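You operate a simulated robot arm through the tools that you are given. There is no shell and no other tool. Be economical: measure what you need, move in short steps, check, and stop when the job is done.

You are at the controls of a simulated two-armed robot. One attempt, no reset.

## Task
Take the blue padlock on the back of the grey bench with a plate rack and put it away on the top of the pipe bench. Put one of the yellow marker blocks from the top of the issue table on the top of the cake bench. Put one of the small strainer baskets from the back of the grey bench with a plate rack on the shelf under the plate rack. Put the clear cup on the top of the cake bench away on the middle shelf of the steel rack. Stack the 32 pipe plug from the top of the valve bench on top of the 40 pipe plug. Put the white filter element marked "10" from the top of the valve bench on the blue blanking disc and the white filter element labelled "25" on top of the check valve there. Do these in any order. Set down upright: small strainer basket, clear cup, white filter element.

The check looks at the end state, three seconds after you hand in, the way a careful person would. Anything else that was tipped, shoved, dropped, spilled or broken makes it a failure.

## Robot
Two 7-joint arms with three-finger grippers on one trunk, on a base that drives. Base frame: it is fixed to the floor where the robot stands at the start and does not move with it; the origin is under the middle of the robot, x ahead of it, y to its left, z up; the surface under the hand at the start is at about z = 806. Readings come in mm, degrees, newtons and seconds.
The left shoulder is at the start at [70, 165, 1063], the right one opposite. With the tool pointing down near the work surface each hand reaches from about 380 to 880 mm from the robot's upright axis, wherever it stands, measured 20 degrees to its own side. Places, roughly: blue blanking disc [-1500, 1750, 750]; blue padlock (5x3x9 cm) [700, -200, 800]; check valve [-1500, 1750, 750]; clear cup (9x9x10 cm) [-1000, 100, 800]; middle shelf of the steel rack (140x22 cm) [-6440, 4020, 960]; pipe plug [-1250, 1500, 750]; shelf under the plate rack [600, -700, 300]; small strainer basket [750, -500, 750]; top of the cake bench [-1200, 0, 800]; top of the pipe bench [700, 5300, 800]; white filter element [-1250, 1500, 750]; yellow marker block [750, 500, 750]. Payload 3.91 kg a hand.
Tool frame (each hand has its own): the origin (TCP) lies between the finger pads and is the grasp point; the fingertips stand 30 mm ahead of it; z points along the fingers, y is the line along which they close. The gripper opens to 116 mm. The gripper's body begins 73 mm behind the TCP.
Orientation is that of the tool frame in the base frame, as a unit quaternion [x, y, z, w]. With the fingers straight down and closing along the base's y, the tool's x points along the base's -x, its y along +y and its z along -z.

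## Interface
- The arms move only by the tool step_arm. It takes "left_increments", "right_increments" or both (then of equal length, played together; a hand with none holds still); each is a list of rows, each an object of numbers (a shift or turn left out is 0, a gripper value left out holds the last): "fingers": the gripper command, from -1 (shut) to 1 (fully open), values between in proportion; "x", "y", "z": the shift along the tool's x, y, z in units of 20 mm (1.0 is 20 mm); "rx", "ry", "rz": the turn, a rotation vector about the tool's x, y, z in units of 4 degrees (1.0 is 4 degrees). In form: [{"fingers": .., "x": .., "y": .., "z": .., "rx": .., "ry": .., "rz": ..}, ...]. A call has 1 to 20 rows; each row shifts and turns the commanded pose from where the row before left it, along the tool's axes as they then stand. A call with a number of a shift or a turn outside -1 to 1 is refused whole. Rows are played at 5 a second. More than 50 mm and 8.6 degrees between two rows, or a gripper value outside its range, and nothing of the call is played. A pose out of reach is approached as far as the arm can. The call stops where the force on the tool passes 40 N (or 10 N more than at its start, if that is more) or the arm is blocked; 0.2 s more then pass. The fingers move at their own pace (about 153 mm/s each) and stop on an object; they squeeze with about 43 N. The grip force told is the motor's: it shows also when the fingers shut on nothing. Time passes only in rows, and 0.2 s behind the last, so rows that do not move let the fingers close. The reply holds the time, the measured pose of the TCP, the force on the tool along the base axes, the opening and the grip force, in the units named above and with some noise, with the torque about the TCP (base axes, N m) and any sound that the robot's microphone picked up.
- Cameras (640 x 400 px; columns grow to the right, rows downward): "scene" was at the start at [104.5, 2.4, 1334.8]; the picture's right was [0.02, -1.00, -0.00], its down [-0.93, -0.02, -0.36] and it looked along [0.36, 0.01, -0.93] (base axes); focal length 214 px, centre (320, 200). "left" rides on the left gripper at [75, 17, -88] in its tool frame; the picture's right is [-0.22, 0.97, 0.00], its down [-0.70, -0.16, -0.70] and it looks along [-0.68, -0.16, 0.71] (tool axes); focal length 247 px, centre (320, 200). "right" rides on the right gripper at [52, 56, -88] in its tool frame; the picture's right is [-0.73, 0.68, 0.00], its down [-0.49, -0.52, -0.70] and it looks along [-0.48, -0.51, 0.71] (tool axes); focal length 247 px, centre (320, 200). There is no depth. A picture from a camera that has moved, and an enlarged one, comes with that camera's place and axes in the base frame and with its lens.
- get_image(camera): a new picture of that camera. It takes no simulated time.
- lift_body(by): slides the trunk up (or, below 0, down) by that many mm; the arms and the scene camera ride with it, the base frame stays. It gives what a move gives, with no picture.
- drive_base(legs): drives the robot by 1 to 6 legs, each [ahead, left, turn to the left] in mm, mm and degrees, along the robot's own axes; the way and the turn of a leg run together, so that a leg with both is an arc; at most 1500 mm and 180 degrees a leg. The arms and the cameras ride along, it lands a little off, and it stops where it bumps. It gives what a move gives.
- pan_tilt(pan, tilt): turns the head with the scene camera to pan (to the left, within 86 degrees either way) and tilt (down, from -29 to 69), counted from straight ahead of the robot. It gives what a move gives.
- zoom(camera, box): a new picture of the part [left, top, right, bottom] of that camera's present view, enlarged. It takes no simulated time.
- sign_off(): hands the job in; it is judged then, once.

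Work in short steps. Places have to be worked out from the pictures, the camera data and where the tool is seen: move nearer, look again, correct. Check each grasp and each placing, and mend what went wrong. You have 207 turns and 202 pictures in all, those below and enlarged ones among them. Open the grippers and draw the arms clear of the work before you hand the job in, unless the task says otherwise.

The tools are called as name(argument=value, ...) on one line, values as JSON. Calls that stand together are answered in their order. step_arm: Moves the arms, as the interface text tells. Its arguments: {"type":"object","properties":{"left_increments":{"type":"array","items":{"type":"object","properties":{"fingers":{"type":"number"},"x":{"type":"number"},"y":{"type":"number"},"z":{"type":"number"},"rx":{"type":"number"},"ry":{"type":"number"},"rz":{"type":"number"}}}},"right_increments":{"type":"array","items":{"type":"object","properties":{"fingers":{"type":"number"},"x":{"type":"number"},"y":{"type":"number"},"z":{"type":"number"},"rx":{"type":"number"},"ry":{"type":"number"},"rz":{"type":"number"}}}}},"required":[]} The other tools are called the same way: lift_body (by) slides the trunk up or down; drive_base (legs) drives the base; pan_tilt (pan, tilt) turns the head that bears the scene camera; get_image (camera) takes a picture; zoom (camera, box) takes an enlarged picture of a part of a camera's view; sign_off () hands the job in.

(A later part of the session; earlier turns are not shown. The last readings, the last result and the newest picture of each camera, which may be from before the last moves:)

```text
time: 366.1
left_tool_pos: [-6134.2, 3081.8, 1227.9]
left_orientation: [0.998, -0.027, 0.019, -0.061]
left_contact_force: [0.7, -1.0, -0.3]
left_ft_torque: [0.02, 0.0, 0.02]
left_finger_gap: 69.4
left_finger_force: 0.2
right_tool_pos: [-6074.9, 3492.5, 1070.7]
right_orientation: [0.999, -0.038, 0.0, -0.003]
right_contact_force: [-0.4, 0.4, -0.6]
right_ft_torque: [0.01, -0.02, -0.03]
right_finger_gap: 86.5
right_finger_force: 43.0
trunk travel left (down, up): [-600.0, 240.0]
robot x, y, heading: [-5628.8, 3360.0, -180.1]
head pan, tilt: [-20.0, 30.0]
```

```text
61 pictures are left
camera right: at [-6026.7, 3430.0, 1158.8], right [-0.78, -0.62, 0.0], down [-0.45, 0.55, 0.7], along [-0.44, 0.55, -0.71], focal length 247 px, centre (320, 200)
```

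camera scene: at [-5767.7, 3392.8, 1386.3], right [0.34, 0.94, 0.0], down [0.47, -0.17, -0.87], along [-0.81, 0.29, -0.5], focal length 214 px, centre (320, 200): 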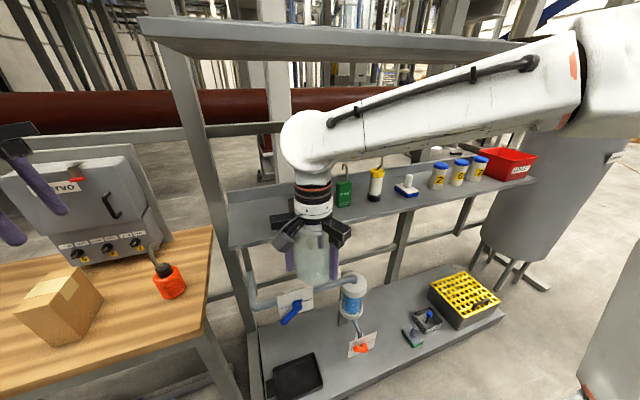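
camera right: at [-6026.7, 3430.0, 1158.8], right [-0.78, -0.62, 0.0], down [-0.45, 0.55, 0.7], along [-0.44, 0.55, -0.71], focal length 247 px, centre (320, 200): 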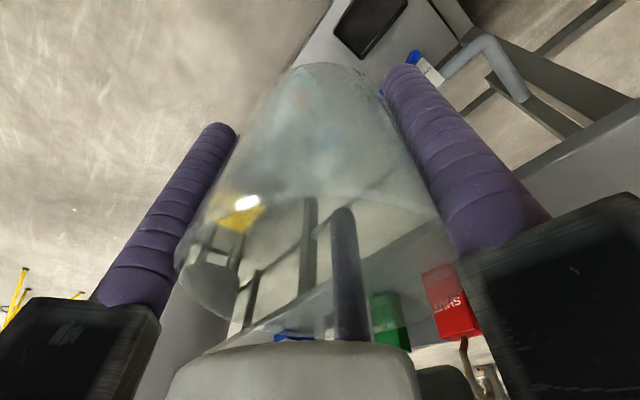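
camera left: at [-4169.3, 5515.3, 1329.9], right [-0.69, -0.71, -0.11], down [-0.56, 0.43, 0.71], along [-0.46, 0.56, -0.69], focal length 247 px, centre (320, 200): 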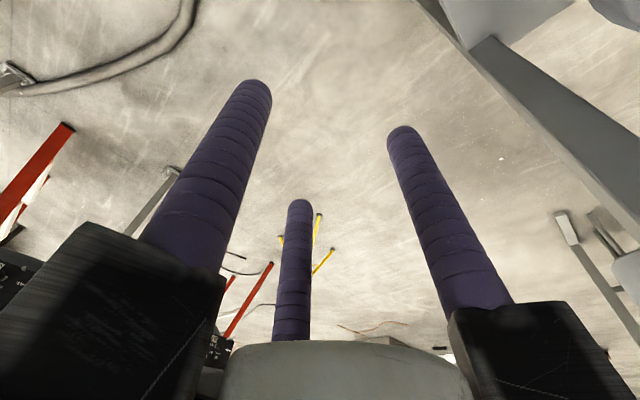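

Red padlock on the shelf is at ≈(-6415,3600); shelf end y≈3300, x −6298…−6535. Cup target (-6412,3437). Drive 80 forward, shift laterally, then move in halfway and check.

drive_base(legs=[[80, 0, 0]])

step_arm(right_increments=[{"y": 1}, {"y": 1}, {"y": 1}, {"x": -1}, {"x": -1}, {"x": -1}, {"x": -1}, {"x": -1}, {"x": -1}, {"x": -1}])

get_image(camera="scene")

get_image(camera="right")

```text
time: 367.1
left_tool_pos: [-6212.7, 3081.7, 1226.9]
left_orientation: [0.998, -0.027, 0.02, -0.06]
left_contact_force: [0.1, 0.5, -0.9]
left_ft_torque: [0.01, -0.02, -0.01]
left_finger_gap: 69.8
left_finger_force: 0.0
right_tool_pos: [-6155.0, 3491.4, 1071.6]
right_orientation: [0.999, -0.04, 0.0, -0.002]
right_contact_force: [-0.7, 0.0, -0.3]
right_ft_torque: [0.01, -0.03, 0.01]
right_finger_gap: 86.4
right_finger_force: 43.5
trunk travel left (down, up): [-600.0, 240.0]
robot x, y, heading: [-5713.0, 3360.4, -180.1]
head pan, tilt: [-20.0, 30.0]
```

```text
time: 369.4
left_tool_pos: [-6214.0, 3082.3, 1227.1]
left_orientation: [0.998, -0.028, 0.02, -0.06]
left_contact_force: [-0.4, -0.5, 0.6]
left_ft_torque: [0.02, -0.04, -0.01]
left_finger_gap: 69.5
left_finger_force: 0.1
right_tool_pos: [-6300.6, 3443.2, 1070.6]
right_orientation: [0.999, -0.04, 0.001, -0.004]
right_contact_force: [0.4, 0.4, -0.7]
right_ft_torque: [0.0, -0.05, -0.01]
right_finger_gap: 86.4
right_finger_force: 43.1
trunk travel left (down, up): [-600.0, 240.0]
robot x, y, heading: [-5712.0, 3359.9, -179.6]
head pan, tilt: [-20.0, 30.0]
```

```text
60 pictures are left
camera scene: at [-5849.0, 3392.5, 1386.2], right [0.34, 0.94, 0.0], down [0.47, -0.17, -0.87], along [-0.81, 0.3, -0.5], focal length 214 px, centre (320, 200)
```

scene: 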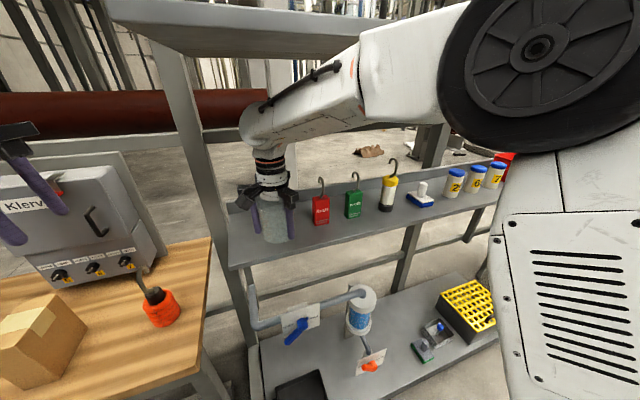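

```text
59 pictures are left
camera right: at [-6252.9, 3380.8, 1158.6], right [-0.78, -0.62, -0.01], down [-0.45, 0.55, 0.7], along [-0.43, 0.55, -0.71], focal length 247 px, centre (320, 200)
```

right: 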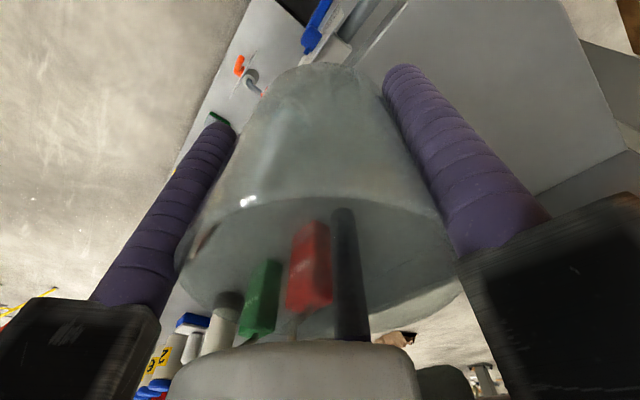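

Forearm must pass under the upper shelf lip (~1425). Lower 25 mm first, then go in slowly (110 mm).

step_arm(right_increments=[{"z": 0.6}, {"z": 0.6}, {"x": -0.8, "y": 0.02}, {"x": -0.8, "y": 0.02}, {"x": -0.8}, {"x": -0.8}, {"x": -0.8}, {"x": -0.8}, {"x": -0.8}])

get_image(camera="scene")

```text
time: 371.4
left_tool_pos: [-6213.7, 3081.0, 1225.7]
left_orientation: [0.998, -0.028, 0.02, -0.061]
left_contact_force: [0.4, -0.4, 0.3]
left_ft_torque: [0.03, -0.04, 0.0]
left_finger_gap: 69.4
left_finger_force: 0.0
right_tool_pos: [-6413.1, 3450.6, 1045.2]
right_orientation: [0.999, -0.037, 0.001, -0.004]
right_contact_force: [0.0, -0.2, -0.3]
right_ft_torque: [0.04, -0.03, 0.01]
right_finger_gap: 86.1
right_finger_force: 42.9
trunk travel left (down, up): [-600.0, 240.0]
robot x, y, heading: [-5708.0, 3362.0, -179.9]
head pan, tilt: [-20.0, 30.0]
```

```text
58 pictures are left
camera scene: at [-5849.1, 3392.7, 1386.2], right [0.34, 0.94, 0.0], down [0.47, -0.17, -0.87], along [-0.81, 0.3, -0.5], focal length 214 px, centre (320, 200)
```

scene: 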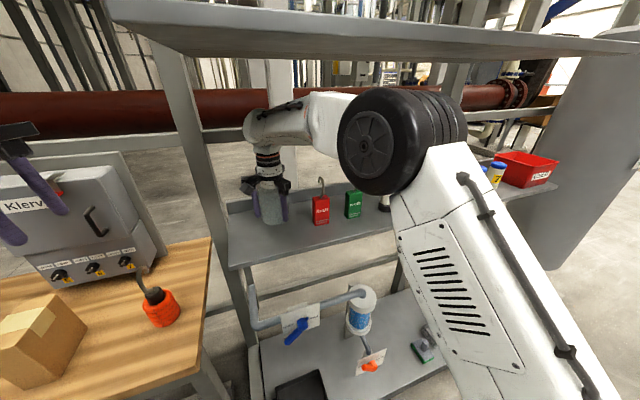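

Inside the shelf with no contact. Creep down to the shelf.

step_arm(right_increments=[{"z": 0.25}, {"z": 0.2}, {"z": 0.15}, {"z": 0.15}, {"z": 0.15}])

zoom(camera="scene", box=[210, 130, 370, 280])

```text
time: 372.6
left_tool_pos: [-6212.8, 3080.9, 1226.8]
left_orientation: [0.998, -0.028, 0.019, -0.061]
left_contact_force: [-0.1, 0.9, 0.3]
left_ft_torque: [0.01, 0.01, 0.02]
left_finger_gap: 69.6
left_finger_force: 0.0
right_tool_pos: [-6411.1, 3451.0, 1028.3]
right_orientation: [0.999, -0.039, 0.001, -0.003]
right_contact_force: [-0.4, 0.0, -0.5]
right_ft_torque: [0.0, 0.02, 0.02]
right_finger_gap: 86.5
right_finger_force: 43.0
trunk travel left (down, up): [-600.0, 240.0]
robot x, y, heading: [-5709.6, 3359.6, -179.9]
head pan, tilt: [-20.0, 30.0]
```

```text
2.67 times, centred on (290, 205) of scene
camera zoom: at [-5847.9, 3392.7, 1386.3], right [0.34, 0.94, 0.0], down [0.47, -0.17, -0.87], along [-0.81, 0.3, -0.5], focal length 572 px, centre (400, 187)
```

zoom: 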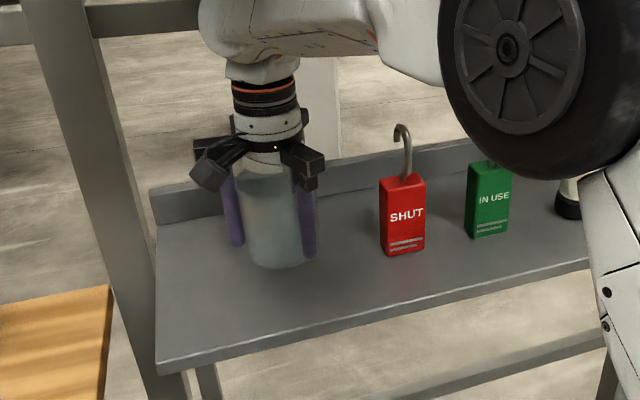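

step_arm(right_increments=[{"z": 0.15}, {"z": 0.15}, {"z": 0.15}, {"z": 0.15}, {"z": 0.15}, {"z": 0.15}])

zoom(camera="scene", box=[240, 150, 340, 240])

```text
time: 373.9
left_tool_pos: [-6213.6, 3080.7, 1227.1]
left_orientation: [0.998, -0.028, 0.02, -0.06]
left_contact_force: [-0.5, -0.1, -0.2]
left_ft_torque: [-0.02, -0.03, -0.02]
left_finger_gap: 69.6
left_finger_force: 0.1
right_tool_pos: [-6411.5, 3452.9, 1011.1]
right_orientation: [0.999, -0.038, -0.001, -0.003]
right_contact_force: [-0.1, 0.6, -0.4]
right_ft_torque: [0.02, 0.01, 0.0]
right_finger_gap: 86.2
right_finger_force: 43.3
trunk travel left (down, up): [-600.0, 240.0]
robot x, y, heading: [-5711.5, 3358.4, -179.7]
head pan, tilt: [-20.0, 30.0]
```

```text
4.44 times, centred on (290, 195) of scene
camera zoom: at [-5848.3, 3392.6, 1386.3], right [0.34, 0.94, 0.0], down [0.47, -0.17, -0.87], along [-0.81, 0.3, -0.5], focal length 953 px, centre (453, 222)
```

zoom: 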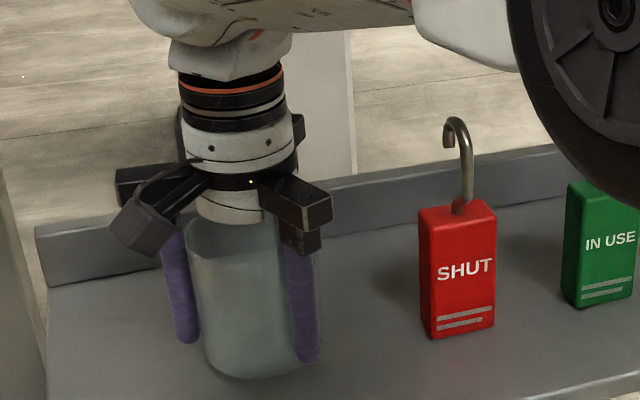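

step_arm(right_increments=[{"z": 0.12}, {"z": 0.12}, {"z": 0.12}, {"z": 0.12}])

zoom(camera="scene", box=[240, 150, 340, 240])

```text
time: 374.9
left_tool_pos: [-6211.6, 3081.9, 1227.4]
left_orientation: [0.998, -0.028, 0.02, -0.061]
left_contact_force: [-0.2, -0.2, 0.3]
left_ft_torque: [0.01, 0.02, -0.01]
left_finger_gap: 69.4
left_finger_force: 0.1
right_tool_pos: [-6410.3, 3450.2, 1000.8]
right_orientation: [0.999, -0.04, 0.0, -0.003]
right_contact_force: [0.5, 0.9, -0.8]
right_ft_torque: [0.02, -0.01, -0.02]
right_finger_gap: 86.5
right_finger_force: 43.2
trunk travel left (down, up): [-600.0, 240.0]
robot x, y, heading: [-5710.6, 3361.0, -180.1]
head pan, tilt: [-20.0, 30.0]
```

```text
4.44 times, centred on (290, 195) of scene
camera zoom: at [-5848.1, 3392.6, 1386.3], right [0.34, 0.94, 0.0], down [0.47, -0.17, -0.87], along [-0.81, 0.3, -0.5], focal length 953 px, centre (453, 222)
```

zoom: 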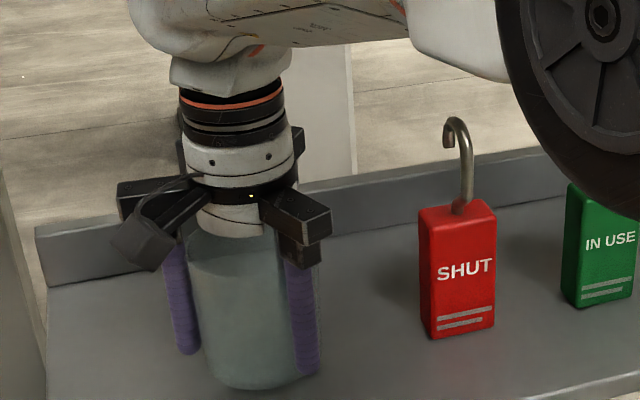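

Shelf appears a bit lower (~935). Continue.

step_arm(right_increments=[{"z": 0.12}, {"z": 0.12}, {"z": 0.12}, {"z": 0.12}, {"z": 0.12}])

```text
time: 376.1
left_tool_pos: [-6211.5, 3081.6, 1228.4]
left_orientation: [0.998, -0.028, 0.018, -0.059]
left_contact_force: [-0.3, 0.1, -0.3]
left_ft_torque: [-0.02, 0.01, -0.03]
left_finger_gap: 69.8
left_finger_force: 0.1
right_tool_pos: [-6409.8, 3451.3, 994.7]
right_orientation: [0.999, -0.039, -0.002, -0.003]
right_contact_force: [-5.2, 2.8, 18.5]
right_ft_torque: [-0.2, -0.41, 0.0]
right_finger_gap: 86.4
right_finger_force: 43.3
trunk travel left (down, up): [-600.0, 240.0]
robot x, y, heading: [-5710.4, 3358.5, -179.9]
head pan, tilt: [-20.0, 30.0]
```

Contact at 18 N: the cup rests on the shelf. Open, then lift straight up 70 mm.

step_arm(right_increments=[{"z": -0.05, "fingers": 0.6}, {"fingers": 0.8}, {"fingers": 0.95}, {}])

zoom(camera="scene", box=[220, 130, 360, 250])

get_image(camera="right")

```text
time: 377.1
left_tool_pos: [-6212.5, 3080.0, 1227.5]
left_orientation: [0.998, -0.028, 0.019, -0.06]
left_contact_force: [-0.4, -0.5, -0.4]
left_ft_torque: [-0.01, 0.02, 0.0]
left_finger_gap: 69.4
left_finger_force: 0.0
right_tool_pos: [-6411.5, 3450.5, 989.6]
right_orientation: [0.999, -0.039, 0.0, -0.003]
right_contact_force: [-0.5, 1.2, -1.3]
right_ft_torque: [-0.01, 0.01, 0.02]
right_finger_gap: 113.2
right_finger_force: 0.1
trunk travel left (down, up): [-600.0, 240.0]
robot x, y, heading: [-5709.8, 3357.3, -180.0]
head pan, tilt: [-20.0, 30.0]
```

```text
3.33 times, centred on (290, 190) of scene
camera zoom: at [-5847.7, 3392.7, 1386.3], right [0.34, 0.94, 0.0], down [0.47, -0.17, -0.87], along [-0.81, 0.3, -0.5], focal length 715 px, centre (420, 233)
```

zoom: 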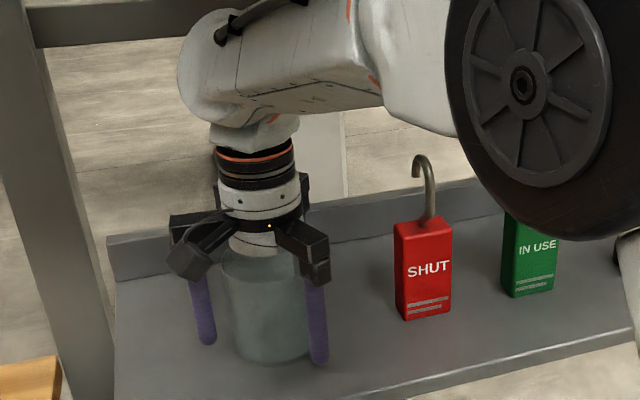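

```text
53 pictures are left
camera right: at [-6362.2, 3389.1, 1077.8], right [-0.78, -0.62, 0.0], down [-0.45, 0.56, 0.7], along [-0.43, 0.55, -0.71], focal length 247 px, centre (320, 200)
```

right: 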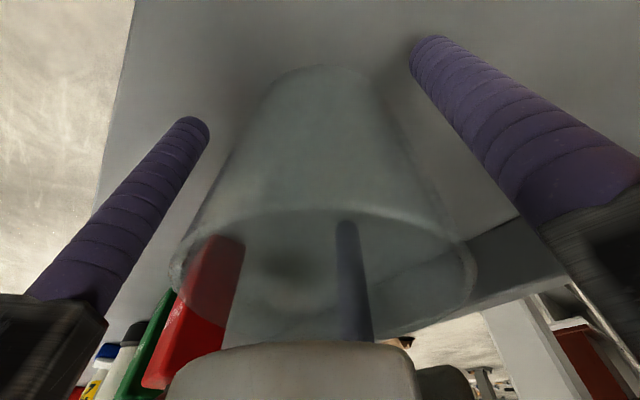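

Cup stands free. Raise the right hand ~94 mm in steps so the tips clear the rim.

step_arm(right_increments=[{"z": -0.4}, {"z": -0.7}, {"z": -0.7}, {"z": -0.7}, {"z": -0.7}, {"z": -0.7}, {"z": -0.7}])

get_image(camera="scene")

```text
time: 378.8
left_tool_pos: [-6211.1, 3080.3, 1226.8]
left_orientation: [0.998, -0.027, 0.019, -0.06]
left_contact_force: [0.5, 0.8, -0.1]
left_ft_torque: [-0.02, 0.02, -0.01]
left_finger_gap: 69.6
left_finger_force: 0.1
right_tool_pos: [-6410.4, 3451.5, 1083.5]
right_orientation: [0.999, -0.039, -0.001, -0.003]
right_contact_force: [0.0, 0.4, -0.5]
right_ft_torque: [0.02, 0.0, -0.02]
right_finger_gap: 113.1
right_finger_force: 0.1
trunk travel left (down, up): [-600.0, 240.0]
robot x, y, heading: [-5709.0, 3362.6, -179.6]
head pan, tilt: [-20.0, 30.0]
```

```text
52 pictures are left
camera scene: at [-5847.6, 3392.7, 1386.3], right [0.34, 0.94, 0.0], down [0.47, -0.17, -0.87], along [-0.81, 0.3, -0.5], focal length 214 px, centre (320, 200)
```

scene: 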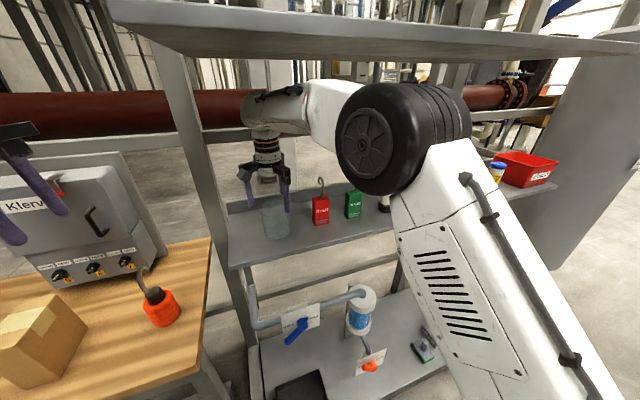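

Now back straight out 300 mm, retract the right hand, and verify the cup.

drive_base(legs=[[-300, 0, 0]])

step_arm(right_increments=[{"x": 1}, {"x": 1}, {"x": 1}, {"x": 1}, {"x": 1}, {"x": 1}, {"x": 1}, {"x": 1}, {"x": 1, "y": -1}, {"x": 1, "y": -1}, {"x": 1, "y": -1}, {"x": 1, "y": -1}])

zoom(camera="scene", box=[200, 100, 440, 250])

```text
time: 380.8
left_tool_pos: [-5921.1, 3084.1, 1227.9]
left_orientation: [0.997, -0.03, 0.02, -0.061]
left_contact_force: [0.5, 0.1, 0.0]
left_ft_torque: [-0.01, 0.01, 0.0]
left_finger_gap: 70.0
left_finger_force: 0.0
right_tool_pos: [-6117.1, 3455.4, 1083.3]
right_orientation: [0.999, -0.041, 0.001, -0.002]
right_contact_force: [0.5, -0.6, -0.8]
right_ft_torque: [-0.02, 0.04, 0.01]
right_finger_gap: 113.0
right_finger_force: 0.0
trunk travel left (down, up): [-600.0, 240.0]
robot x, y, heading: [-5415.6, 3361.7, 179.9]
head pan, tilt: [-20.0, 30.0]
```

```text
time: 383.4
left_tool_pos: [-5919.7, 3086.0, 1227.6]
left_orientation: [0.998, -0.031, 0.019, -0.059]
left_contact_force: [-0.6, 0.0, -0.3]
left_ft_torque: [-0.04, 0.0, 0.0]
left_finger_gap: 69.7
left_finger_force: 0.1
right_tool_pos: [-5871.1, 3515.1, 1083.6]
right_orientation: [0.999, -0.041, 0.0, -0.002]
right_contact_force: [0.2, -0.2, 0.2]
right_ft_torque: [-0.04, 0.02, 0.0]
right_finger_gap: 113.0
right_finger_force: 0.1
trunk travel left (down, up): [-600.0, 240.0]
robot x, y, heading: [-5415.4, 3357.6, 180.0]
head pan, tilt: [-20.0, 30.0]
```

```text
2.67 times, centred on (320, 175) of scene
camera zoom: at [-5553.2, 3395.8, 1386.3], right [0.35, 0.94, 0.0], down [0.47, -0.17, -0.87], along [-0.81, 0.3, -0.5], focal length 572 px, centre (320, 267)
```

zoom: 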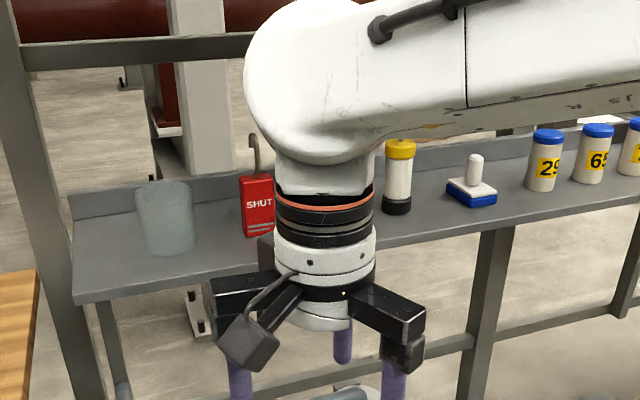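

Cup stands upright on the middle shelf. Raise the trunk 200 and drive back north, then east to the gap entrance.

lift_body(by=200)

drive_base(legs=[[0, 0, -90], [1250, 0, 0], [1250, 0, 0]])

```text
time: 385.5
left_tool_pos: [-5920.3, 3084.3, 1427.9]
left_orientation: [0.998, -0.03, 0.02, -0.061]
left_contact_force: [-0.2, 0.3, 0.3]
left_ft_torque: [0.0, -0.04, 0.02]
left_finger_gap: 69.4
left_finger_force: 0.0
right_tool_pos: [-5871.9, 3512.2, 1282.8]
right_orientation: [0.999, -0.042, 0.0, -0.002]
right_contact_force: [0.2, -1.2, -0.6]
right_ft_torque: [0.0, 0.02, 0.02]
right_finger_gap: 112.9
right_finger_force: 0.1
trunk travel left (down, up): [-800.0, 40.0]
robot x, y, heading: [-5419.0, 3361.8, 180.1]
head pan, tilt: [-20.0, 30.0]
```

```text
time: 401.7
left_tool_pos: [-5556.7, 6380.5, 1428.2]
left_orientation: [-0.672, 0.738, -0.056, 0.028]
left_contact_force: [0.6, 0.1, -0.7]
left_ft_torque: [0.03, 0.01, -0.03]
left_finger_gap: 69.7
left_finger_force: 0.1
right_tool_pos: [-5129.2, 6319.2, 1283.1]
right_orientation: [-0.665, 0.747, -0.002, 0.002]
right_contact_force: [0.4, -0.7, -0.6]
right_ft_torque: [0.0, 0.01, 0.04]
right_finger_gap: 113.0
right_finger_force: 0.1
trunk travel left (down, up): [-800.0, 40.0]
robot x, y, heading: [-5294.3, 5870.9, 87.9]
head pan, tilt: [-20.0, 30.0]
```

drive_base(legs=[[0, 0, -88], [1080, 0, 0]])

drive_base(legs=[[0, 0, -28]])

pan_tilt(pan=0, tilt=50)

get_image(camera="scene")

```text
time: 411.0
left_tool_pos: [-3710.3, 6235.9, 1427.4]
left_orientation: [0.003, 0.998, -0.061, -0.017]
left_contact_force: [-1.0, 0.5, -0.3]
left_ft_torque: [-0.01, -0.04, 0.01]
left_finger_gap: 69.6
left_finger_force: 0.1
right_tool_pos: [-3737.0, 5804.7, 1284.6]
right_orientation: [0.014, 1.0, -0.003, 0.0]
right_contact_force: [-0.5, -0.7, -0.7]
right_ft_torque: [-0.02, 0.0, 0.03]
right_finger_gap: 113.3
right_finger_force: 0.0
trunk travel left (down, up): [-800.0, 40.0]
robot x, y, heading: [-4195.9, 5934.9, 2.8]
head pan, tilt: [-20.0, 30.0]
```

```text
time: 412.8
left_tool_pos: [-3626.1, 5979.5, 1427.2]
left_orientation: [0.239, 0.969, -0.055, -0.031]
left_contact_force: [0.6, -0.1, 0.6]
left_ft_torque: [0.0, 0.01, 0.02]
left_finger_gap: 69.7
left_finger_force: 0.0
right_tool_pos: [-3846.1, 5607.6, 1283.7]
right_orientation: [0.251, 0.968, -0.003, -0.001]
right_contact_force: [-0.1, -0.1, -0.5]
right_ft_torque: [0.0, 0.01, -0.01]
right_finger_gap: 113.0
right_finger_force: 0.1
trunk travel left (down, up): [-800.0, 40.0]
robot x, y, heading: [-4196.6, 5934.4, -24.3]
head pan, tilt: [-20.0, 30.0]
```

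```text
time: 413.6
left_tool_pos: [-3625.8, 5979.0, 1427.7]
left_orientation: [0.24, 0.969, -0.055, -0.032]
left_contact_force: [-0.2, -0.2, -0.2]
left_ft_torque: [0.01, 0.02, 0.03]
left_finger_gap: 69.5
left_finger_force: 0.0
right_tool_pos: [-3846.8, 5607.2, 1284.2]
right_orientation: [0.25, 0.968, -0.003, -0.001]
right_contact_force: [-0.3, -0.1, 0.5]
right_ft_torque: [-0.02, 0.02, 0.05]
right_finger_gap: 113.5
right_finger_force: 0.1
trunk travel left (down, up): [-800.0, 40.0]
robot x, y, heading: [-4198.9, 5934.3, -24.6]
head pan, tilt: [0.0, 50.0]
```

```text
50 pictures are left
camera scene: at [-4084.3, 5879.5, 1557.1], right [-0.44, -0.9, 0.0], down [-0.69, 0.33, -0.65], along [0.58, -0.28, -0.76], focal length 214 px, centre (320, 200)
```

scene: 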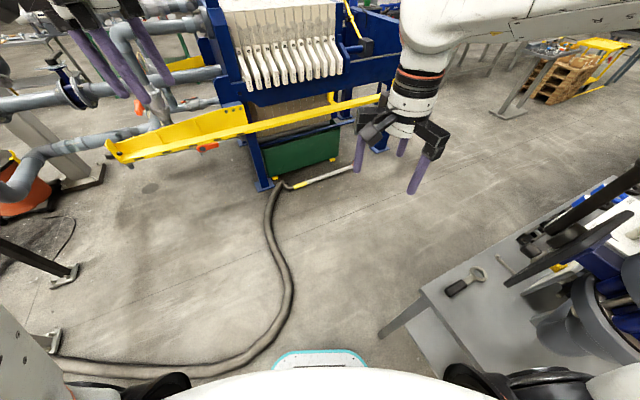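

Align with the gap line (shift right 74 mm, turn to −28°), and advance 480 mm.

drive_base(legs=[[0, -72, -3.5], [460, 0, 0]])

```text
time: 417.0
left_tool_pos: [-3240.1, 5673.3, 1423.7]
left_orientation: [0.278, 0.958, -0.056, -0.036]
left_contact_force: [0.4, -0.7, -0.3]
left_ft_torque: [-0.06, 0.08, 0.03]
left_finger_gap: 69.7
left_finger_force: 0.0
right_tool_pos: [-3489.9, 5320.9, 1283.6]
right_orientation: [0.288, 0.958, -0.005, -0.002]
right_contact_force: [0.7, -0.2, -0.7]
right_ft_torque: [0.03, 0.05, -0.02]
right_finger_gap: 113.2
right_finger_force: 0.1
trunk travel left (down, up): [-800.0, 40.0]
robot x, y, heading: [-3819.4, 5669.4, -29.1]
head pan, tilt: [0.0, 50.0]
```

drive_base(legs=[[480, -8, 0], [0, 0, -61], [1100, 200, 0]])

pan_tilt(pan=0, tilt=25)

get_image(camera="scene")

```text
time: 427.9
left_tool_pos: [-2860.0, 3822.6, 1427.3]
left_orientation: [0.71, 0.701, -0.03, -0.055]
left_contact_force: [-0.6, 0.5, 0.7]
left_ft_torque: [-0.03, 0.0, 0.02]
left_finger_gap: 69.7
left_finger_force: 0.1
right_tool_pos: [-3291.3, 3853.0, 1285.1]
right_orientation: [0.719, 0.695, -0.002, -0.002]
right_contact_force: [0.2, -0.1, 0.2]
right_ft_torque: [0.0, -0.02, 0.01]
right_finger_gap: 112.6
right_finger_force: 0.0
trunk travel left (down, up): [-800.0, 40.0]
robot x, y, heading: [-3161.9, 4315.6, -87.5]
head pan, tilt: [0.0, 50.0]
```

```text
time: 428.8
left_tool_pos: [-2858.0, 3821.4, 1425.3]
left_orientation: [0.71, 0.701, -0.033, -0.059]
left_contact_force: [0.7, 0.1, 0.1]
left_ft_torque: [-0.03, 0.01, 0.01]
left_finger_gap: 69.7
left_finger_force: 0.0
right_tool_pos: [-3290.9, 3851.1, 1283.7]
right_orientation: [0.719, 0.694, -0.003, -0.002]
right_contact_force: [0.2, 0.3, -0.1]
right_ft_torque: [0.0, 0.01, -0.02]
right_finger_gap: 113.1
right_finger_force: 0.1
trunk travel left (down, up): [-800.0, 40.0]
robot x, y, heading: [-3157.7, 4316.1, -87.7]
head pan, tilt: [0.0, 25.0]
```

```text
49 pictures are left
camera scene: at [-3157.1, 4178.0, 1570.9], right [-1.0, -0.03, 0.0], down [-0.02, 0.64, -0.77], along [0.02, -0.77, -0.64], focal length 214 px, centre (320, 200)
```

scene: 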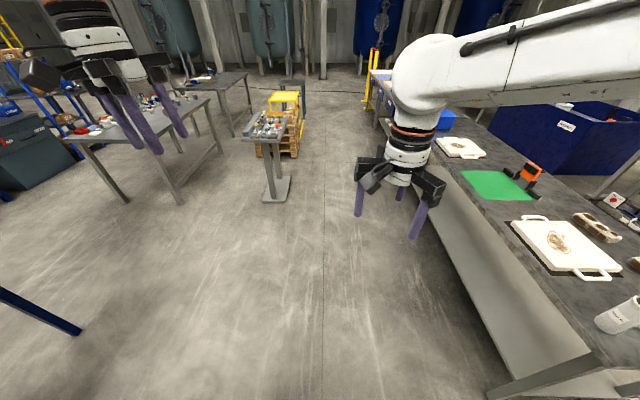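

The valve bench is ~700 mm wide (x −835…−1590), so its west side gives good access. Drive south, turn east and go to (-1990,2950), then look before strafing south.

drive_base(legs=[[1350, 0, 0], [0, 0, 87.7], [1100, 0, 0]])

pan_tilt(pan=-50, tilt=40)

get_image(camera="scene")

```text
time: 444.8
left_tool_pos: [-1471.9, 3141.5, 1427.1]
left_orientation: [0.052, 0.996, -0.063, -0.021]
left_contact_force: [-0.2, 0.3, 0.2]
left_ft_torque: [-0.01, 0.0, 0.0]
left_finger_gap: 69.3
left_finger_force: 0.2
right_tool_pos: [-1540.0, 2712.0, 1284.2]
right_orientation: [0.062, 0.998, -0.003, 0.0]
right_contact_force: [-0.6, -0.4, -0.5]
right_ft_torque: [-0.03, 0.03, -0.01]
right_finger_gap: 113.0
right_finger_force: 0.1
trunk travel left (down, up): [-800.0, 40.0]
robot x, y, heading: [-1985.5, 2885.0, -2.8]
head pan, tilt: [0.0, 25.0]
```

```text
time: 446.0
left_tool_pos: [-1470.9, 3140.0, 1427.4]
left_orientation: [0.05, 0.996, -0.064, -0.021]
left_contact_force: [-1.3, -0.2, 0.5]
left_ft_torque: [0.01, 0.02, 0.02]
left_finger_gap: 69.8
left_finger_force: 0.0
right_tool_pos: [-1538.7, 2711.1, 1284.2]
right_orientation: [0.062, 0.998, -0.003, 0.0]
right_contact_force: [0.4, 0.1, 0.0]
right_ft_torque: [0.0, -0.01, 0.0]
right_finger_gap: 113.3
right_finger_force: 0.1
trunk travel left (down, up): [-800.0, 40.0]
robot x, y, heading: [-1983.2, 2882.3, -2.9]
head pan, tilt: [-50.0, 40.0]
```

```text
48 pictures are left
camera scene: at [-1885.3, 2815.0, 1570.9], right [-0.79, -0.61, 0.0], down [-0.39, 0.51, -0.77], along [0.47, -0.61, -0.64], focal length 214 px, centre (320, 200)
```

scene: 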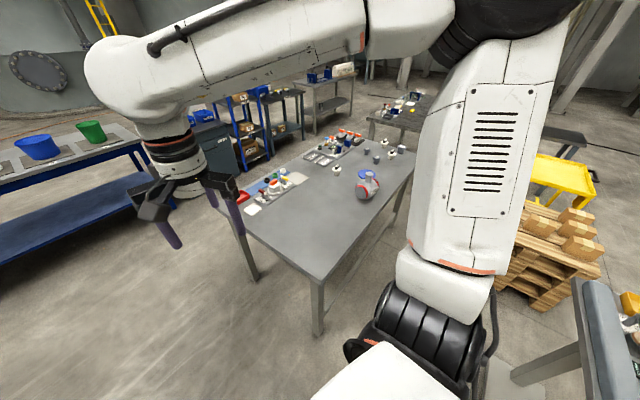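

Clear to strafe along the bench's west side. Correct heading and move right 1200 mm.

drive_base(legs=[[0, 0, 2.9], [0, -1200, 0]])

pan_tilt(pan=-5, tilt=52)

get_image(camera="scene")

```text
time: 452.5
left_tool_pos: [-1470.1, 1983.0, 1426.5]
left_orientation: [0.007, 0.998, -0.066, -0.018]
left_contact_force: [0.0, 0.8, -0.5]
left_ft_torque: [0.0, -0.02, -0.01]
left_finger_gap: 69.7
left_finger_force: 0.1
right_tool_pos: [-1498.9, 1548.6, 1284.4]
right_orientation: [0.019, 1.0, -0.004, -0.001]
right_contact_force: [1.0, 1.1, 0.1]
right_ft_torque: [-0.04, -0.01, -0.03]
right_finger_gap: 113.0
right_finger_force: 0.1
trunk travel left (down, up): [-800.0, 40.0]
robot x, y, heading: [-1959.5, 1683.4, 2.5]
head pan, tilt: [-50.0, 40.0]
```

```text
time: 453.6
left_tool_pos: [-1468.6, 1981.4, 1426.9]
left_orientation: [0.007, 0.998, -0.065, -0.019]
left_contact_force: [0.0, 1.0, 0.2]
left_ft_torque: [0.01, 0.03, 0.01]
left_finger_gap: 69.6
left_finger_force: 0.1
right_tool_pos: [-1498.4, 1548.8, 1283.9]
right_orientation: [0.019, 1.0, -0.003, 0.0]
right_contact_force: [0.0, 1.1, 0.3]
right_ft_torque: [-0.01, 0.02, 0.01]
right_finger_gap: 113.0
right_finger_force: 0.0
trunk travel left (down, up): [-800.0, 40.0]
robot x, y, heading: [-1958.1, 1678.5, 2.3]
head pan, tilt: [-5.0, 52.0]
```

```text
47 pictures are left
camera scene: at [-1835.4, 1680.9, 1554.1], right [-0.05, -1.0, 0.0], down [-0.79, 0.04, -0.62], along [0.61, -0.03, -0.79], focal length 214 px, centre (320, 200)
```

scene: 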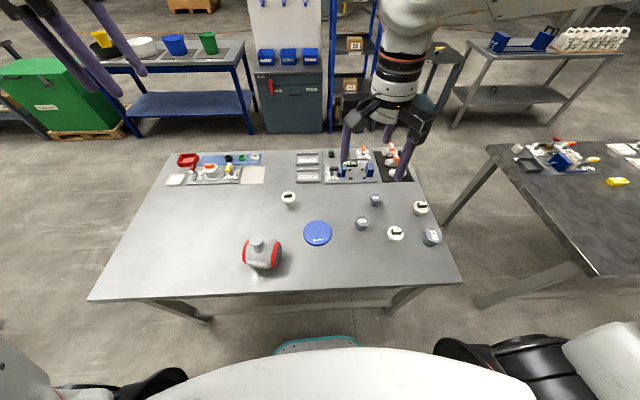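

Excellent view. Zoom for labels on the filters and plugs.

zoom(camera="scene", box=[340, 180, 450, 250])

zoom(camera="scene", box=[230, 180, 350, 280])

```text
5.71 times, centred on (395, 215) of scene
camera zoom: at [-1835.4, 1680.9, 1554.1], right [-0.05, -1.0, 0.0], down [-0.79, 0.04, -0.62], along [0.61, -0.03, -0.79], focal length 1226 px, centre (-109, 114)
```

zoom: 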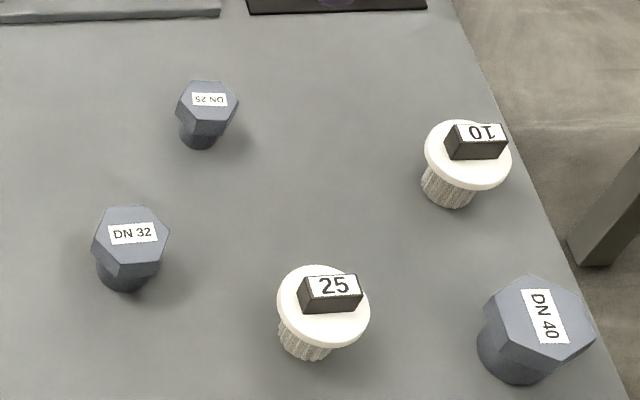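

```text
4.00 times, centred on (290, 230) of scene
camera zoom: at [-1835.4, 1680.9, 1554.1], right [-0.05, -1.0, 0.0], down [-0.79, 0.04, -0.62], along [0.61, -0.03, -0.79], focal length 858 px, centre (440, 80)
```

zoom: 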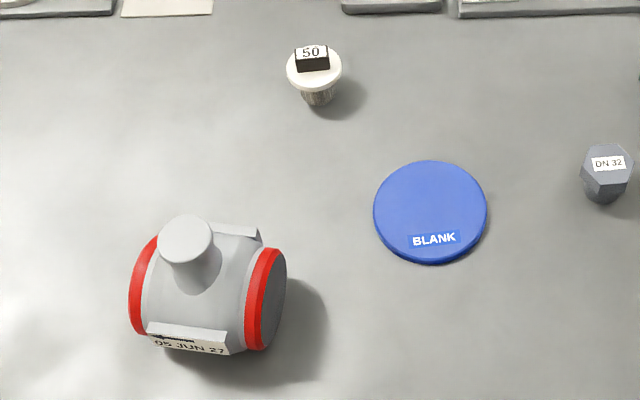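

Labels are clear. Lower the trunk 200 and bring the right hand above the DN32 plug (≈(-1383,1488)) for a wrist-camera fix.

lift_body(by=-200)

step_arm(right_increments=[{"x": -1, "y": -0.5, "fingers": 0.5}, {"x": -1, "y": -0.5}, {"x": -1, "y": -0.5}, {"x": -1, "y": -0.5}, {"x": -1, "y": -0.5}, {"x": -0.9, "y": -0.3}, {"z": 1}, {"z": 1}, {"z": 1}, {"z": 1}, {"z": 1}, {}])

get_image(camera="right")

get_image(camera="scene")

```text
time: 455.8
left_tool_pos: [-1469.0, 1982.7, 1227.2]
left_orientation: [0.007, 0.998, -0.064, -0.018]
left_contact_force: [0.5, 0.0, -0.1]
left_ft_torque: [0.02, 0.0, 0.0]
left_finger_gap: 69.7
left_finger_force: 0.2
right_tool_pos: [-1498.2, 1549.5, 1083.7]
right_orientation: [0.018, 1.0, -0.003, 0.001]
right_contact_force: [0.4, -0.2, 0.3]
right_ft_torque: [0.03, -0.04, -0.01]
right_finger_gap: 113.1
right_finger_force: 0.0
trunk travel left (down, up): [-600.0, 240.0]
robot x, y, heading: [-1961.1, 1682.6, 2.3]
head pan, tilt: [-5.0, 52.0]
```

```text
time: 458.4
left_tool_pos: [-1469.6, 1982.4, 1227.4]
left_orientation: [0.006, 0.998, -0.064, -0.018]
left_contact_force: [0.9, 0.0, 0.4]
left_ft_torque: [0.0, 0.01, 0.0]
left_finger_gap: 69.4
left_finger_force: 0.0
right_tool_pos: [-1382.6, 1488.0, 983.3]
right_orientation: [0.018, 1.0, -0.004, 0.0]
right_contact_force: [0.4, -0.2, 0.8]
right_ft_torque: [0.03, -0.02, -0.01]
right_finger_gap: 87.3
right_finger_force: 0.0
trunk travel left (down, up): [-600.0, 240.0]
robot x, y, heading: [-1959.4, 1679.3, 2.2]
head pan, tilt: [-5.0, 52.0]
```

```text
44 pictures are left
camera right: at [-1431.7, 1546.1, 1071.1], right [0.76, 0.65, -0.01], down [0.47, -0.54, 0.7], along [0.46, -0.53, -0.71], focal length 247 px, centre (320, 200)
```

right: 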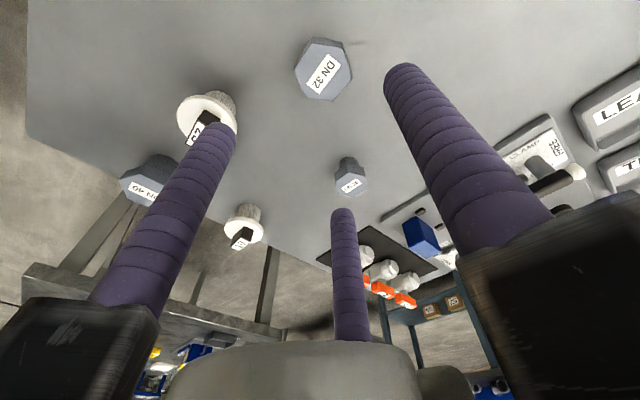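

```text
43 pictures are left
camera scene: at [-1835.8, 1680.6, 1354.2], right [-0.05, -1.0, 0.0], down [-0.79, 0.04, -0.62], along [0.62, -0.03, -0.79], focal length 214 px, centre (320, 200)
```

scene: 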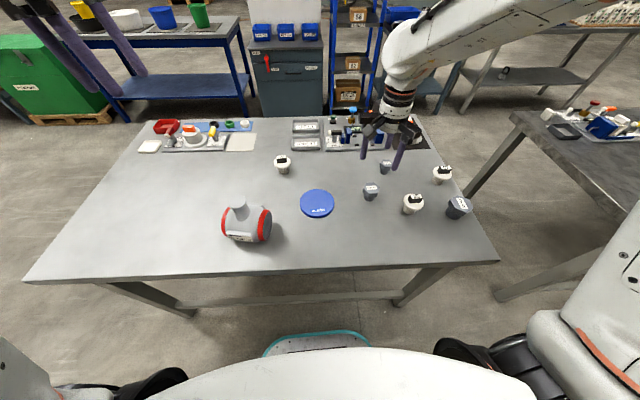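

DN32 top is ≈(-1380,1488,820). Yaw +16° to match its flats, descend around the head, and look.

step_arm(right_increments=[{"rz": 1}, {"rz": 1}, {"rz": 1}, {"rz": 1}, {"z": 1}, {"z": 1}, {"z": 1}, {"z": 1}, {"z": 1}, {"z": 1}, {}])

get_image(camera="right")

```text
time: 460.8
left_tool_pos: [-1469.1, 1982.1, 1226.8]
left_orientation: [0.007, 0.998, -0.064, -0.019]
left_contact_force: [-0.4, -0.1, 0.3]
left_ft_torque: [0.02, 0.0, -0.03]
left_finger_gap: 69.6
left_finger_force: 0.1
right_tool_pos: [-1381.2, 1487.4, 862.8]
right_orientation: [0.158, 0.988, -0.003, 0.0]
right_contact_force: [0.0, -0.5, -0.1]
right_ft_torque: [0.01, 0.01, -0.01]
right_finger_gap: 86.7
right_finger_force: 0.0
trunk travel left (down, up): [-600.0, 240.0]
robot x, y, heading: [-1959.3, 1680.1, 2.5]
head pan, tilt: [-5.0, 52.0]
```

```text
42 pictures are left
camera right: at [-1413.0, 1556.3, 950.2], right [0.91, 0.42, 0.0], down [0.3, -0.64, 0.7], along [0.29, -0.64, -0.71], focal length 247 px, centre (320, 200)
```

right: 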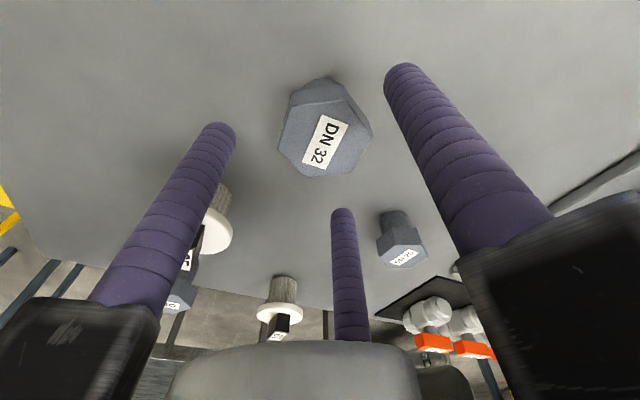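

Fingers line up with the flats. Small centring, descend to grip height, close.

step_arm(right_increments=[{"x": -0.12, "y": 0.12, "z": 0.6}, {"z": 0.6}, {"z": 0.7}, {"fingers": -1}, {}, {}, {}])

step_arm(right_increments=[{"z": -0.5}, {"z": -1}, {"z": -1}, {"z": -1}, {"z": -1}, {"z": -1}, {"z": -1}])

get_image(camera="right")

```text
time: 462.4
left_tool_pos: [-1469.0, 1982.8, 1226.8]
left_orientation: [0.007, 0.998, -0.064, -0.02]
left_contact_force: [0.7, -0.6, 0.0]
left_ft_torque: [0.02, 0.02, -0.05]
left_finger_gap: 69.7
left_finger_force: 0.1
right_tool_pos: [-1379.2, 1488.2, 825.0]
right_orientation: [0.157, 0.988, -0.004, 0.001]
right_contact_force: [0.0, 0.6, -0.5]
right_ft_torque: [0.03, -0.02, -0.01]
right_finger_gap: 47.2
right_finger_force: 43.1
trunk travel left (down, up): [-600.0, 240.0]
robot x, y, heading: [-1957.7, 1682.2, 2.5]
head pan, tilt: [-5.0, 52.0]
```

```text
time: 464.0
left_tool_pos: [-1469.3, 1983.5, 1227.2]
left_orientation: [0.007, 0.998, -0.064, -0.017]
left_contact_force: [-1.1, -0.1, -0.6]
left_ft_torque: [0.01, -0.03, -0.02]
left_finger_gap: 69.4
left_finger_force: 0.0
right_tool_pos: [-1380.4, 1490.1, 957.2]
right_orientation: [0.158, 0.987, -0.003, 0.001]
right_contact_force: [-0.5, -0.1, -0.1]
right_ft_torque: [0.01, 0.01, 0.04]
right_finger_gap: 47.2
right_finger_force: 43.5
trunk travel left (down, up): [-600.0, 240.0]
robot x, y, heading: [-1956.2, 1680.3, 2.5]
head pan, tilt: [-5.0, 52.0]
```

```text
41 pictures are left
camera right: at [-1411.7, 1559.5, 1044.9], right [0.91, 0.42, 0.0], down [0.3, -0.64, 0.7], along [0.29, -0.64, -0.71], focal length 247 px, centre (320, 200)
```

right: 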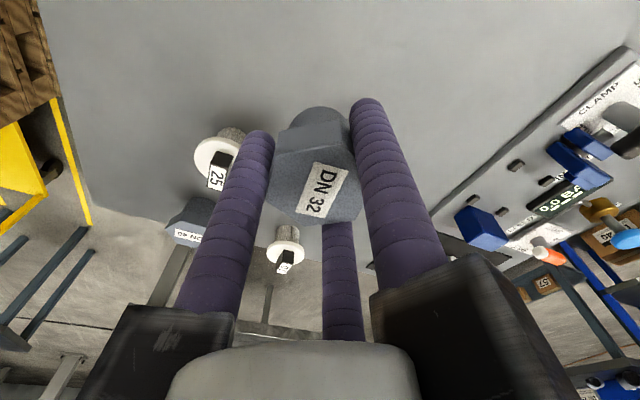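

DN32 is held upright. Move toward the DN40 plug, stopping ~70 mm short to take a fix.

step_arm(right_increments=[{"y": -1}, {"y": -1}, {"y": -1}, {"y": -1}, {"y": -1}, {"y": -1}, {"y": -1}, {"y": -1}, {"y": -1, "x": -0.3}, {"y": -0.8, "x": -0.3}, {}])

get_image(camera="right")

zoom(camera="scene", box=[380, 120, 520, 240])

```text
time: 466.4
left_tool_pos: [-1469.3, 1982.6, 1227.0]
left_orientation: [0.007, 0.998, -0.064, -0.018]
left_contact_force: [-0.5, -0.1, -0.4]
left_ft_torque: [0.01, -0.03, -0.01]
left_finger_gap: 69.4
left_finger_force: 0.0
right_tool_pos: [-1428.7, 1300.2, 958.7]
right_orientation: [0.158, 0.988, -0.003, 0.0]
right_contact_force: [0.0, -1.0, -0.9]
right_ft_torque: [-0.05, 0.0, 0.02]
right_finger_gap: 46.9
right_finger_force: 43.4
trunk travel left (down, up): [-600.0, 240.0]
robot x, y, heading: [-1961.6, 1675.2, 2.4]
head pan, tilt: [-5.0, 52.0]
```

```text
40 pictures are left
camera right: at [-1460.2, 1369.9, 1046.4], right [0.91, 0.42, 0.0], down [0.3, -0.64, 0.7], along [0.29, -0.64, -0.71], focal length 247 px, centre (320, 200)
```

right: 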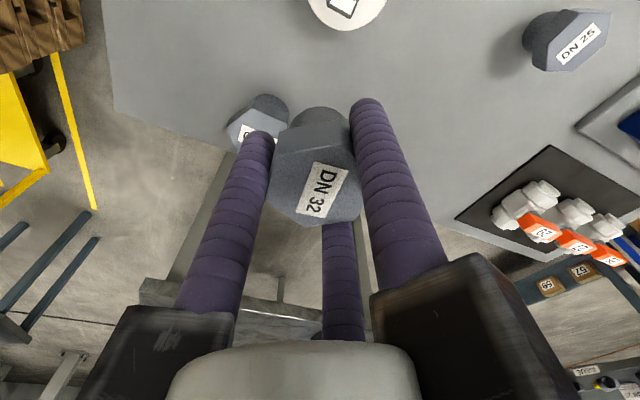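

```text
3.33 times, centred on (450, 180) of scene
camera zoom: at [-1835.4, 1681.0, 1354.1], right [-0.05, -1.0, 0.0], down [-0.79, 0.04, -0.62], along [0.61, -0.03, -0.79], focal length 715 px, centre (-113, 267)
```

zoom: 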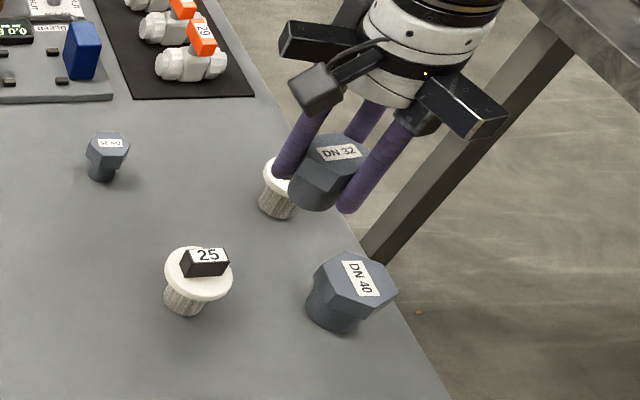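

DN40 centre ≈(-1465,1238). Move over it and view from the scene camera.

step_arm(right_increments=[{"y": -0.9, "x": 0.2}, {"y": -0.9, "x": 0.2}, {"y": -0.9, "x": 0.2}, {"y": -0.85, "x": 0.17}, {"z": 0.8}, {}])

zoom(camera="scene", box=[400, 130, 520, 240])

get_image(camera="right")

```text
time: 467.8
left_tool_pos: [-1469.8, 1982.6, 1227.1]
left_orientation: [0.007, 0.998, -0.064, -0.018]
left_contact_force: [-0.3, -0.2, 0.6]
left_ft_torque: [-0.01, 0.01, -0.01]
left_finger_gap: 69.5
left_finger_force: 0.0
right_tool_pos: [-1465.9, 1237.3, 942.1]
right_orientation: [0.158, 0.988, -0.004, 0.001]
right_contact_force: [0.1, 0.5, -1.3]
right_ft_torque: [-0.03, -0.03, 0.04]
right_finger_gap: 47.3
right_finger_force: 43.2
trunk travel left (down, up): [-600.0, 240.0]
robot x, y, heading: [-1961.2, 1680.7, 2.3]
head pan, tilt: [-5.0, 52.0]
```

```text
3.64 times, centred on (460, 185) of scene
camera zoom: at [-1835.9, 1680.6, 1354.2], right [-0.05, -1.0, 0.0], down [-0.79, 0.04, -0.62], along [0.62, -0.03, -0.79], focal length 780 px, centre (-189, 254)
```

zoom: 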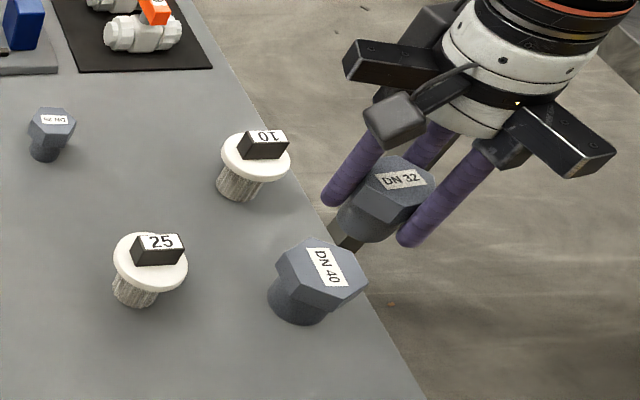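

```text
37 pictures are left
camera right: at [-1497.1, 1306.5, 1029.5], right [0.91, 0.42, 0.0], down [0.3, -0.64, 0.7], along [0.29, -0.64, -0.71], focal length 247 px, centre (320, 200)
```

right: 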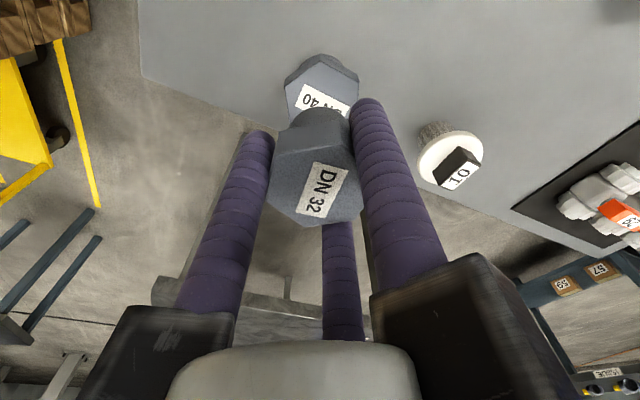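

The held plug's axis coincides with the DN40 face. Descend 42 mm, then creep to contact.

step_arm(right_increments=[{"z": 0.7}, {"z": 0.7}, {"z": 0.6}])

step_arm(right_increments=[{"z": 0.15}, {"z": 0.15}, {"z": 0.15}, {"z": 0.15}, {"z": 0.15}])

zoom(camera="scene", box=[420, 140, 520, 230])

```text
time: 468.6
left_tool_pos: [-1468.3, 1982.4, 1226.5]
left_orientation: [0.006, 0.998, -0.064, -0.019]
left_contact_force: [-0.3, -0.5, 0.2]
left_ft_torque: [0.0, 0.0, -0.01]
left_finger_gap: 69.8
left_finger_force: 0.1
right_tool_pos: [-1464.6, 1235.9, 902.4]
right_orientation: [0.157, 0.988, -0.003, 0.001]
right_contact_force: [0.7, -0.5, -1.8]
right_ft_torque: [0.03, -0.02, -0.02]
right_finger_gap: 46.7
right_finger_force: 43.0
trunk travel left (down, up): [-600.0, 240.0]
robot x, y, heading: [-1959.0, 1680.2, 2.5]
head pan, tilt: [-5.0, 52.0]
```

```text
time: 469.8
left_tool_pos: [-1468.4, 1982.0, 1226.8]
left_orientation: [0.007, 0.998, -0.065, -0.02]
left_contact_force: [-0.1, 0.0, -0.9]
left_ft_torque: [0.02, 0.03, 0.01]
left_finger_gap: 69.4
left_finger_force: 0.0
right_tool_pos: [-1464.8, 1236.6, 887.5]
right_orientation: [0.158, 0.987, -0.003, 0.0]
right_contact_force: [0.1, 0.4, -0.3]
right_ft_torque: [0.03, -0.01, -0.01]
right_finger_gap: 47.1
right_finger_force: 43.1
trunk travel left (down, up): [-600.0, 240.0]
robot x, y, heading: [-1957.9, 1681.0, 2.7]
head pan, tilt: [-5.0, 52.0]
```

```text
4.44 times, centred on (470, 185) of scene
camera zoom: at [-1835.2, 1680.6, 1354.1], right [-0.05, -1.0, 0.0], down [-0.79, 0.04, -0.62], along [0.61, -0.03, -0.79], focal length 953 px, centre (-347, 267)
```

zoom: 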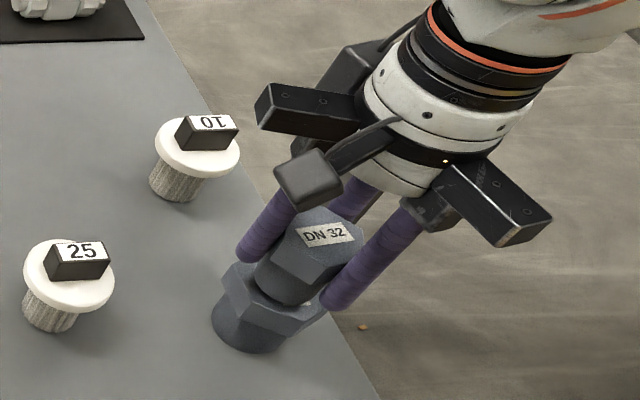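

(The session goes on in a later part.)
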